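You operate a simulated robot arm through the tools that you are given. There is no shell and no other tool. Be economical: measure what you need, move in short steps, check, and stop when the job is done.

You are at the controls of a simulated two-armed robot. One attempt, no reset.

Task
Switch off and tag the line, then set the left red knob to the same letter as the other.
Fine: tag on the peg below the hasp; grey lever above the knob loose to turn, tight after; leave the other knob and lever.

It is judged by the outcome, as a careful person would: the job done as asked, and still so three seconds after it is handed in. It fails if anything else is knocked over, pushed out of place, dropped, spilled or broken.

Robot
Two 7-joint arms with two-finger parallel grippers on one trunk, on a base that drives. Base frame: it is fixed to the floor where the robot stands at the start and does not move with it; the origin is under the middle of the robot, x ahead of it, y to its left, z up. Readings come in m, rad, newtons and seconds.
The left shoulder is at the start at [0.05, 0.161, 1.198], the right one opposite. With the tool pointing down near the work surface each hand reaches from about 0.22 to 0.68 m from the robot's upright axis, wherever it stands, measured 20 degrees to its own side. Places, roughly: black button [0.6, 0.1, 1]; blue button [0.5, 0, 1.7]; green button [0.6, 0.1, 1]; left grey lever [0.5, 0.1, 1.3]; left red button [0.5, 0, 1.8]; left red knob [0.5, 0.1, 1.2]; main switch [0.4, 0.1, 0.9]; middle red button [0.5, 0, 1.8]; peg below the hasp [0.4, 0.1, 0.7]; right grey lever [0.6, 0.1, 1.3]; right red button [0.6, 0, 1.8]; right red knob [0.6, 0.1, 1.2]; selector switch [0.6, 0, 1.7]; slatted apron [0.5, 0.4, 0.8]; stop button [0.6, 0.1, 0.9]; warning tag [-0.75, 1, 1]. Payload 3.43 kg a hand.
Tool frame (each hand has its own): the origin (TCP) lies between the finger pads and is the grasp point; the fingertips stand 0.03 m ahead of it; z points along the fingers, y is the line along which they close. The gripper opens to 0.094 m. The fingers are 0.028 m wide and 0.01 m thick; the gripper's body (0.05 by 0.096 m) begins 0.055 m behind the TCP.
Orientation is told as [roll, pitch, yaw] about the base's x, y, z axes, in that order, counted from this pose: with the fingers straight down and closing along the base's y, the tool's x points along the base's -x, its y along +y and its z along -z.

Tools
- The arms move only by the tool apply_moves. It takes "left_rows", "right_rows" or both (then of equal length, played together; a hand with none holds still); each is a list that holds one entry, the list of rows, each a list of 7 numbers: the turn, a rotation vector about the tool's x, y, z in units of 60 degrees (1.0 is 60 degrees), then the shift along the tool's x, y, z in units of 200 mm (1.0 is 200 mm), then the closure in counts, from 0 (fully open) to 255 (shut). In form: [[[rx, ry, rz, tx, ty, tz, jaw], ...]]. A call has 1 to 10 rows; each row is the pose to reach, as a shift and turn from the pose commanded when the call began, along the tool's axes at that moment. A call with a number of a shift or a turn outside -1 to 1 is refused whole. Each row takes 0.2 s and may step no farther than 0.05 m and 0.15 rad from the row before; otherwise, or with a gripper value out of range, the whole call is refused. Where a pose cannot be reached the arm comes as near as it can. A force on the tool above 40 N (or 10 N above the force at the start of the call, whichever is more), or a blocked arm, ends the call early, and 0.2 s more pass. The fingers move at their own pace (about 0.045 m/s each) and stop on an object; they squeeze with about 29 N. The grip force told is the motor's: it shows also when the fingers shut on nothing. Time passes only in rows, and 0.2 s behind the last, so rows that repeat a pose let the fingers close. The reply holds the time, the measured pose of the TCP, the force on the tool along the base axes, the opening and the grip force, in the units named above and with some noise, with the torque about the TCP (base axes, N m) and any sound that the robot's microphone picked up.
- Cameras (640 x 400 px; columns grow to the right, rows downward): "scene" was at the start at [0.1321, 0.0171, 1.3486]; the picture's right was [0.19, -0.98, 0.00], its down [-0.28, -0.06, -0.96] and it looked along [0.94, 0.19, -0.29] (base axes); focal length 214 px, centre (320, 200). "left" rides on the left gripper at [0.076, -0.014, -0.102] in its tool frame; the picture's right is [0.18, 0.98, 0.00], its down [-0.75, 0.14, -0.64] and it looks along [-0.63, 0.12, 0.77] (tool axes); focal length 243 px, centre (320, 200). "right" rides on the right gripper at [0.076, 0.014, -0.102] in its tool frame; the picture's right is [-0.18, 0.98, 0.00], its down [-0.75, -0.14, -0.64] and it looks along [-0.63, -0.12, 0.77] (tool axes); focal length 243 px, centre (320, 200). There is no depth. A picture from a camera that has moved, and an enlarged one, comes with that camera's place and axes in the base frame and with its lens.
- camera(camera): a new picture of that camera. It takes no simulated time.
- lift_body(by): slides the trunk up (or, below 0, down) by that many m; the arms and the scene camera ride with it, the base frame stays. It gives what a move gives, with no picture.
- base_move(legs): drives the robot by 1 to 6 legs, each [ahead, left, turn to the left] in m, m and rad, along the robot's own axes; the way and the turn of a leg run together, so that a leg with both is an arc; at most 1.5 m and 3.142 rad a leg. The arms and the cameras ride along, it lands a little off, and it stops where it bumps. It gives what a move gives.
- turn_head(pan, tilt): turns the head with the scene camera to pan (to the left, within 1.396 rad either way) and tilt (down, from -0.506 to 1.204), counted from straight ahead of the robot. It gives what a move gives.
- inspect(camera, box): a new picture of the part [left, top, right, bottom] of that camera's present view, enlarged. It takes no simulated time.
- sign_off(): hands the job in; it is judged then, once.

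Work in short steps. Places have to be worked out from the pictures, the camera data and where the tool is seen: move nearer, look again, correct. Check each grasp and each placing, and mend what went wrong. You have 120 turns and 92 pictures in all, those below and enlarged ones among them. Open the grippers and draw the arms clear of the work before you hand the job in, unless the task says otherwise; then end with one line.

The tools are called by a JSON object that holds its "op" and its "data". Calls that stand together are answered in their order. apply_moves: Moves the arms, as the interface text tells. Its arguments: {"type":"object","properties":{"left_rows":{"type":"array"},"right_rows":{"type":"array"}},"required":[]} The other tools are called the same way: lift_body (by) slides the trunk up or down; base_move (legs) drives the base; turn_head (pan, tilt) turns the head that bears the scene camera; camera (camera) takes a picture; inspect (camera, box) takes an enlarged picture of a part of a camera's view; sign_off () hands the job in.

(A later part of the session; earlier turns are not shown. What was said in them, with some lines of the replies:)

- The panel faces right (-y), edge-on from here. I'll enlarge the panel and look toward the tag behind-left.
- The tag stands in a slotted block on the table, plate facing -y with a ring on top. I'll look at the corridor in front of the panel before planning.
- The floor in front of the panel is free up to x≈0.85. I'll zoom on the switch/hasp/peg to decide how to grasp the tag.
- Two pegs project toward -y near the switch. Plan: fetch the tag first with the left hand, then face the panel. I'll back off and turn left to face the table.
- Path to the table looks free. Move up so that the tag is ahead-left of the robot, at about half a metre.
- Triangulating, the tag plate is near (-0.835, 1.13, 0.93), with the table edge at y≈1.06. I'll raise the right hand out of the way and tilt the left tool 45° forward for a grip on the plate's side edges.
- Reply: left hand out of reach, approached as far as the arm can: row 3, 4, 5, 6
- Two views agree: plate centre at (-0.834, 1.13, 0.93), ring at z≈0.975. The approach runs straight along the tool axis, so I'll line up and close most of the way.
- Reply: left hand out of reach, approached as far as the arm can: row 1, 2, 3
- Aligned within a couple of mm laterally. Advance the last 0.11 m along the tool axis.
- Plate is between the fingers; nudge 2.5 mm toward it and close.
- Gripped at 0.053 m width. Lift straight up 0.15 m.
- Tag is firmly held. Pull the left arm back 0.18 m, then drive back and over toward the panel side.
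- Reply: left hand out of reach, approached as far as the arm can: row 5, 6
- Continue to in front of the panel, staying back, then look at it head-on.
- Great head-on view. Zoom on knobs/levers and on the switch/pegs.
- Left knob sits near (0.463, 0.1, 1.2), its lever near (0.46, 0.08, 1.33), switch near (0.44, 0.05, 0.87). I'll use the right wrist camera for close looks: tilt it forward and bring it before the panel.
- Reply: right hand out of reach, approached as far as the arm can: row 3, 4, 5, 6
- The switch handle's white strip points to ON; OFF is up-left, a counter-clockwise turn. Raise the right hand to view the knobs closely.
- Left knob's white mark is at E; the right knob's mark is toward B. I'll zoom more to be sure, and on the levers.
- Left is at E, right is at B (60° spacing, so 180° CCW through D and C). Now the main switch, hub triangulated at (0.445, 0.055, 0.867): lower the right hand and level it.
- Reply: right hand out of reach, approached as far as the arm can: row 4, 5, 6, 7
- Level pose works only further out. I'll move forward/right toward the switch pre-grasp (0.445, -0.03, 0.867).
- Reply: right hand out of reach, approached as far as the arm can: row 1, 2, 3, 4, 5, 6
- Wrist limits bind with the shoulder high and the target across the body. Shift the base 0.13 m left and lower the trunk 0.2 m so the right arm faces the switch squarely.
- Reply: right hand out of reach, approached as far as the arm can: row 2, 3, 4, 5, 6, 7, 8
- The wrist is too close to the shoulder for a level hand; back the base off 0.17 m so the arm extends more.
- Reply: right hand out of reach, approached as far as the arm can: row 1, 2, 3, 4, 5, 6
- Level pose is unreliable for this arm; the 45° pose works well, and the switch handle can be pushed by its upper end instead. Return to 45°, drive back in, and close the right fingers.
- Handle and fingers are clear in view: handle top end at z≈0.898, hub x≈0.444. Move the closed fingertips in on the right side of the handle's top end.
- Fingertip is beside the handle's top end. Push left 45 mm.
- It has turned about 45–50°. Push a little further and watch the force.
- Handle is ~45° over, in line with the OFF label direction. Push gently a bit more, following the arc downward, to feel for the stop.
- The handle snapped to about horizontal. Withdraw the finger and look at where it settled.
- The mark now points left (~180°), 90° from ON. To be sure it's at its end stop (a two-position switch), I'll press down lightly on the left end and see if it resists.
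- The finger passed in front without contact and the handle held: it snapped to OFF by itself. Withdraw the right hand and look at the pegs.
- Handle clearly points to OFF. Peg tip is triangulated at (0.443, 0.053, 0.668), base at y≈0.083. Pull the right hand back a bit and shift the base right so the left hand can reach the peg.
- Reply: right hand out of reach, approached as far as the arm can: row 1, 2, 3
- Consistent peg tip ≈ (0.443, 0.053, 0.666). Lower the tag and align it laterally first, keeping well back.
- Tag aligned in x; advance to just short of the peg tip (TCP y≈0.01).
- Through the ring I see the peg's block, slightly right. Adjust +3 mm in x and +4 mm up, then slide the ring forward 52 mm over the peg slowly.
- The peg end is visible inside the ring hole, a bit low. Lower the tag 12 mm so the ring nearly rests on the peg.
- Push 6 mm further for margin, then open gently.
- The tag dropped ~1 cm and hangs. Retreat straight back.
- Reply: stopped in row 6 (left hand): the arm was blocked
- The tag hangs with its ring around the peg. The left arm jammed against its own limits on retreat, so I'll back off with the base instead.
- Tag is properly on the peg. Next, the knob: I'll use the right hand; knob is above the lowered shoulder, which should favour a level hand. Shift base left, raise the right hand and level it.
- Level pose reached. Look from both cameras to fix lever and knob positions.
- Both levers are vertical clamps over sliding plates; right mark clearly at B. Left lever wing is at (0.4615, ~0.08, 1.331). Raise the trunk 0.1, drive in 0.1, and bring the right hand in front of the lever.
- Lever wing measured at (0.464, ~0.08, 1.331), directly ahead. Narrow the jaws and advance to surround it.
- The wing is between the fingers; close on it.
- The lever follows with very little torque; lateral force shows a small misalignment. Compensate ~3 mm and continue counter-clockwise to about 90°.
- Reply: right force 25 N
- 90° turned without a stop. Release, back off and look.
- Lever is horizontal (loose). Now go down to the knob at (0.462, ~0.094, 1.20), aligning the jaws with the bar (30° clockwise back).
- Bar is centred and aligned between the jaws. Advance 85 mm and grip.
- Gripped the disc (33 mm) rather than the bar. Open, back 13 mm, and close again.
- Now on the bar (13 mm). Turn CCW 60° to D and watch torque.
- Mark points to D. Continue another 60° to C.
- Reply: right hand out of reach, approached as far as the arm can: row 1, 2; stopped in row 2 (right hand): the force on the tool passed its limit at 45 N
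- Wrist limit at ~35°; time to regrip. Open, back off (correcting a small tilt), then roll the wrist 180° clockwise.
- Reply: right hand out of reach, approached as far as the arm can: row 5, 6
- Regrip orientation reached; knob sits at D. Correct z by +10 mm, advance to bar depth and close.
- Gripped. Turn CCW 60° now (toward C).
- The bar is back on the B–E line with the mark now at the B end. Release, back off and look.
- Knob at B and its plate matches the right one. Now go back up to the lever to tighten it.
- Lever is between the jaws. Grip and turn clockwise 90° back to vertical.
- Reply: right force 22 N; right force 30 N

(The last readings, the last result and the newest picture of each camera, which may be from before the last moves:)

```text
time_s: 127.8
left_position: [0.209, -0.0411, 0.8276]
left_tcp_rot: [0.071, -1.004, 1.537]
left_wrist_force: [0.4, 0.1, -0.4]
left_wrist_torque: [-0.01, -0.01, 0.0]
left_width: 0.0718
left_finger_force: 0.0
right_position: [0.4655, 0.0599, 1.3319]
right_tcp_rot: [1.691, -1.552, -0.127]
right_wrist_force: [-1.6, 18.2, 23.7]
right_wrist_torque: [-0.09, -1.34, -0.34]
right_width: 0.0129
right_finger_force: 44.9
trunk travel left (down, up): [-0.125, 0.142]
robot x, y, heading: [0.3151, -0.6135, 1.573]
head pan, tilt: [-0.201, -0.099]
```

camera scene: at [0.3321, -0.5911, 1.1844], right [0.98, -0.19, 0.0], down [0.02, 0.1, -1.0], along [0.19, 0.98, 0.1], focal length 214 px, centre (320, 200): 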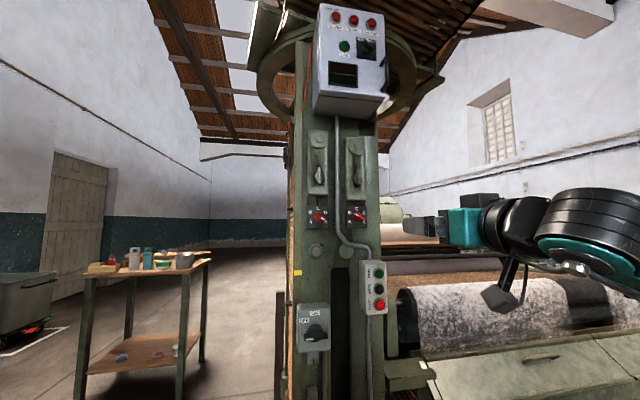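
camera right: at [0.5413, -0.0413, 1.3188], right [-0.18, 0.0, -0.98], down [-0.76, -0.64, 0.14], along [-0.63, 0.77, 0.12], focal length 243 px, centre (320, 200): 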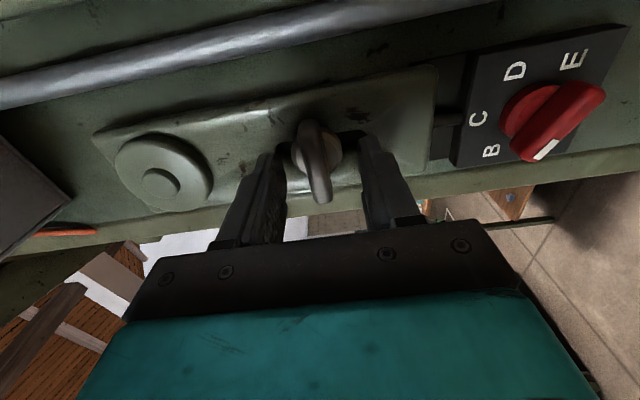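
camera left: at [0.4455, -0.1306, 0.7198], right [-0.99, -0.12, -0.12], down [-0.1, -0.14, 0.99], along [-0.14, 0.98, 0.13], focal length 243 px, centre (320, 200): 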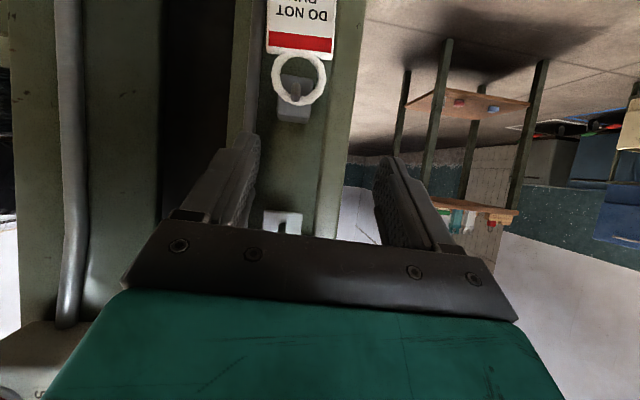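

A -1.3 N·m torque at the end: the lever met its tight stop. Release and back away.

{"op": "apply_moves", "data": {"right_rows": [[[0, 0, 0, 0, 0, 0, 140], [0, 0, 0, 0, 0, 0, 120], [0, 0, 0, 0, 0, 0, 120], [0, 0, 0, 0, 0, -0.15, 120], [0, 0, 0, 0, 0, -0.35, 120], [0, 0, 0, 0, 0, -0.5, 120], [0, 0, 0, 0, 0, -0.5, 120]]]}}

{"op": "base_move", "data": {"legs": [[-0.15, 0, 0]]}}

{"op": "turn_head", "data": {"pan": -0.2, "tilt": 0.3}}

{"op": "camera", "data": {"camera": "right"}}

{"op": "camera", "data": {"camera": "scene"}}

```text
time_s: 129.4
left_position: [0.2086, -0.0417, 0.8259]
left_tcp_rot: [0.073, -1.002, 1.533]
left_wrist_force: [0.4, 0.4, 0.3]
left_wrist_torque: [-0.01, 0.0, 0.01]
left_width: 0.0718
left_finger_force: 0.0
right_position: [0.464, -0.0404, 1.3331]
right_tcp_rot: [1.486, -1.55, 0.078]
right_wrist_force: [-1.1, 0.2, 0.2]
right_wrist_torque: [0.05, 0.02, -0.03]
right_width: 0.0496
right_finger_force: 0.1
trunk travel left (down, up): [-0.125, 0.142]
robot x, y, heading: [0.3145, -0.6162, 1.577]
head pan, tilt: [-0.201, -0.099]
```

```text
time_s: 130.8
left_position: [0.2079, -0.1602, 0.8287]
left_tcp_rot: [0.074, -1.009, 1.532]
left_wrist_force: [0.2, 0.4, 0.7]
left_wrist_torque: [0.0, -0.01, 0.0]
left_width: 0.0717
left_finger_force: 0.0
right_position: [0.4622, -0.1584, 1.335]
right_tcp_rot: [1.8, -1.549, -0.228]
right_wrist_force: [-0.6, -0.1, -0.8]
right_wrist_torque: [0.03, -0.05, -0.01]
right_width: 0.0494
right_finger_force: 0.0
trunk travel left (down, up): [-0.125, 0.142]
robot x, y, heading: [0.3139, -0.7338, 1.581]
head pan, tilt: [-0.201, -0.099]
stopped in leg 1: the robot was blocked; the commanded pose is now the measured one
```

```text
time_s: 131.7
left_position: [0.2071, -0.1595, 0.8283]
left_tcp_rot: [0.074, -1.005, 1.535]
left_wrist_force: [-0.3, 0.3, -0.6]
left_wrist_torque: [0.01, 0.03, 0.04]
left_width: 0.0718
left_finger_force: 0.1
right_position: [0.4631, -0.1588, 1.3351]
right_tcp_rot: [1.796, -1.549, -0.226]
right_wrist_force: [0.8, -0.2, -0.2]
right_wrist_torque: [0.02, 0.03, 0.0]
right_width: 0.0495
right_finger_force: 0.0
trunk travel left (down, up): [-0.125, 0.142]
robot x, y, heading: [0.3178, -0.7291, 1.575]
head pan, tilt: [-0.201, 0.3]
```

```text
11 pictures are left
camera right: at [0.4461, -0.2607, 1.2588], right [-0.98, 0.0, 0.21], down [0.16, -0.65, 0.75], along [0.13, 0.76, 0.63], focal length 243 px, centre (320, 200)
```

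right: 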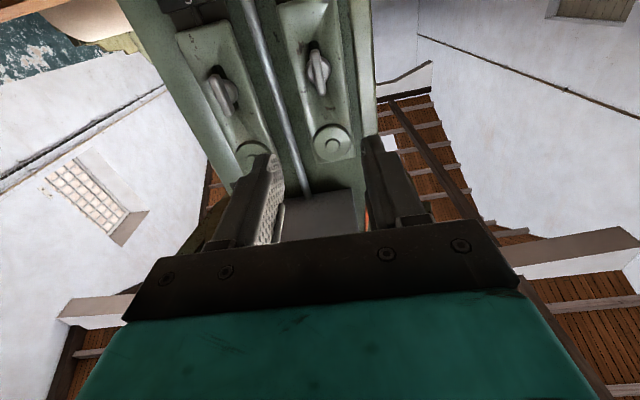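

```text
10 pictures are left
camera scene: at [0.3325, -0.603, 1.248], right [0.98, -0.19, 0.0], down [-0.06, -0.29, -0.96], along [0.18, 0.94, -0.3], focal length 214 px, centre (320, 200)
```

scene: 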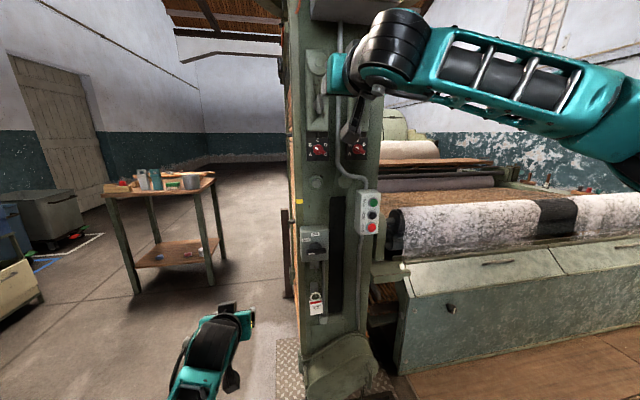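

The base met something behind at the last centimetre; ease forward 3 cm. Move the right hand aside for a final check.

{"op": "base_move", "data": {"legs": [[0.03, 0, 0]]}}

{"op": "apply_moves", "data": {"right_rows": [[[0, 0, 0, 0, -0.2, -0.1, 60], [0, 0, 0, 0, -0.4, -0.2, 0], [0, 0, 0, 0, -0.6, -0.25, 0], [0, 0, 0, 0, -0.8, -0.25, 0], [0, 0, 0, 0, -0.9, -0.25, 0], [0, 0, 0, 0, -0.9, -0.25, 0]]]}}

{"op": "inspect", "data": {"camera": "scene", "box": [280, 40, 400, 170]}}

{"op": "inspect", "data": {"camera": "scene", "box": [280, 220, 380, 330]}}

```text
time_s: 132.5
left_position: [0.2078, -0.1298, 0.8285]
left_tcp_rot: [0.076, -1.005, 1.536]
left_wrist_force: [-0.3, 0.2, 0.2]
left_wrist_torque: [0.0, 0.0, 0.01]
left_width: 0.0716
left_finger_force: 0.0
right_position: [0.463, -0.1284, 1.3339]
right_tcp_rot: [1.769, -1.549, -0.201]
right_wrist_force: [0.0, 0.5, -0.2]
right_wrist_torque: [-0.01, -0.01, 0.02]
right_width: 0.0499
right_finger_force: 0.0
trunk travel left (down, up): [-0.125, 0.142]
robot x, y, heading: [0.3124, -0.7038, 1.579]
head pan, tilt: [-0.201, 0.3]
```

```text
time_s: 133.9
left_position: [0.208, -0.1299, 0.8283]
left_tcp_rot: [0.072, -1.006, 1.536]
left_wrist_force: [0.2, -1.0, -0.8]
left_wrist_torque: [-0.01, 0.02, -0.02]
left_width: 0.072
left_finger_force: 0.0
right_position: [0.6435, -0.178, 1.3319]
right_tcp_rot: [1.801, -1.549, -0.232]
right_wrist_force: [0.5, -0.3, -0.7]
right_wrist_torque: [-0.01, 0.0, 0.03]
right_width: 0.0942
right_finger_force: 0.0
trunk travel left (down, up): [-0.125, 0.142]
robot x, y, heading: [0.3178, -0.7045, 1.576]
head pan, tilt: [-0.201, 0.3]
```

```text
3.08 times, centred on (340, 105) of scene
camera zoom: at [0.3323, -0.5729, 1.2479], right [0.98, -0.19, 0.0], down [-0.06, -0.29, -0.96], along [0.18, 0.94, -0.3], focal length 660 px, centre (258, 492)
```

zoom: 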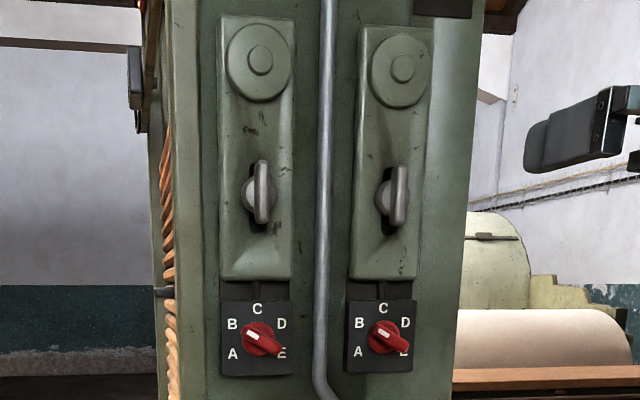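

```text
3.64 times, centred on (330, 275) of scene
camera zoom: at [0.3323, -0.5729, 1.2479], right [0.98, -0.19, 0.0], down [-0.06, -0.29, -0.96], along [0.18, 0.94, -0.3], focal length 780 px, centre (284, -73)
```

zoom: 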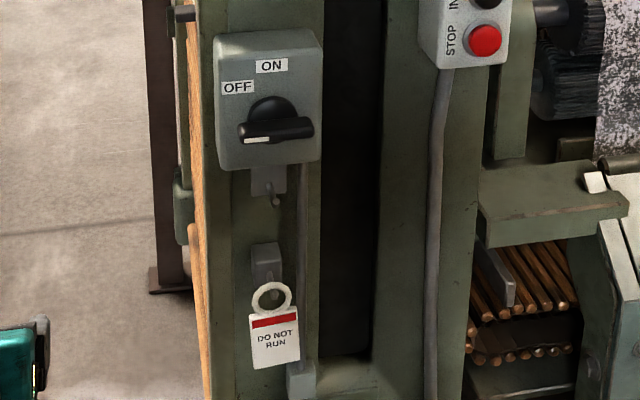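

Switch is at OFF, tag hangs on the peg, both knobs point to B, and the left lever is vertical like the right; both hands are open and clear. Handing in.

{"op": "sign_off", "data": {}}

```text
The job is handed in.
```

The line is switched off and tagged, and the left red knob is now at B, matching the right one. Its lever is tight again, and I left the right knob and lever alone. The base bumped something unseen behind it while backing away near the end, so I eased it forward 3 cm; I couldn't see what it touched.
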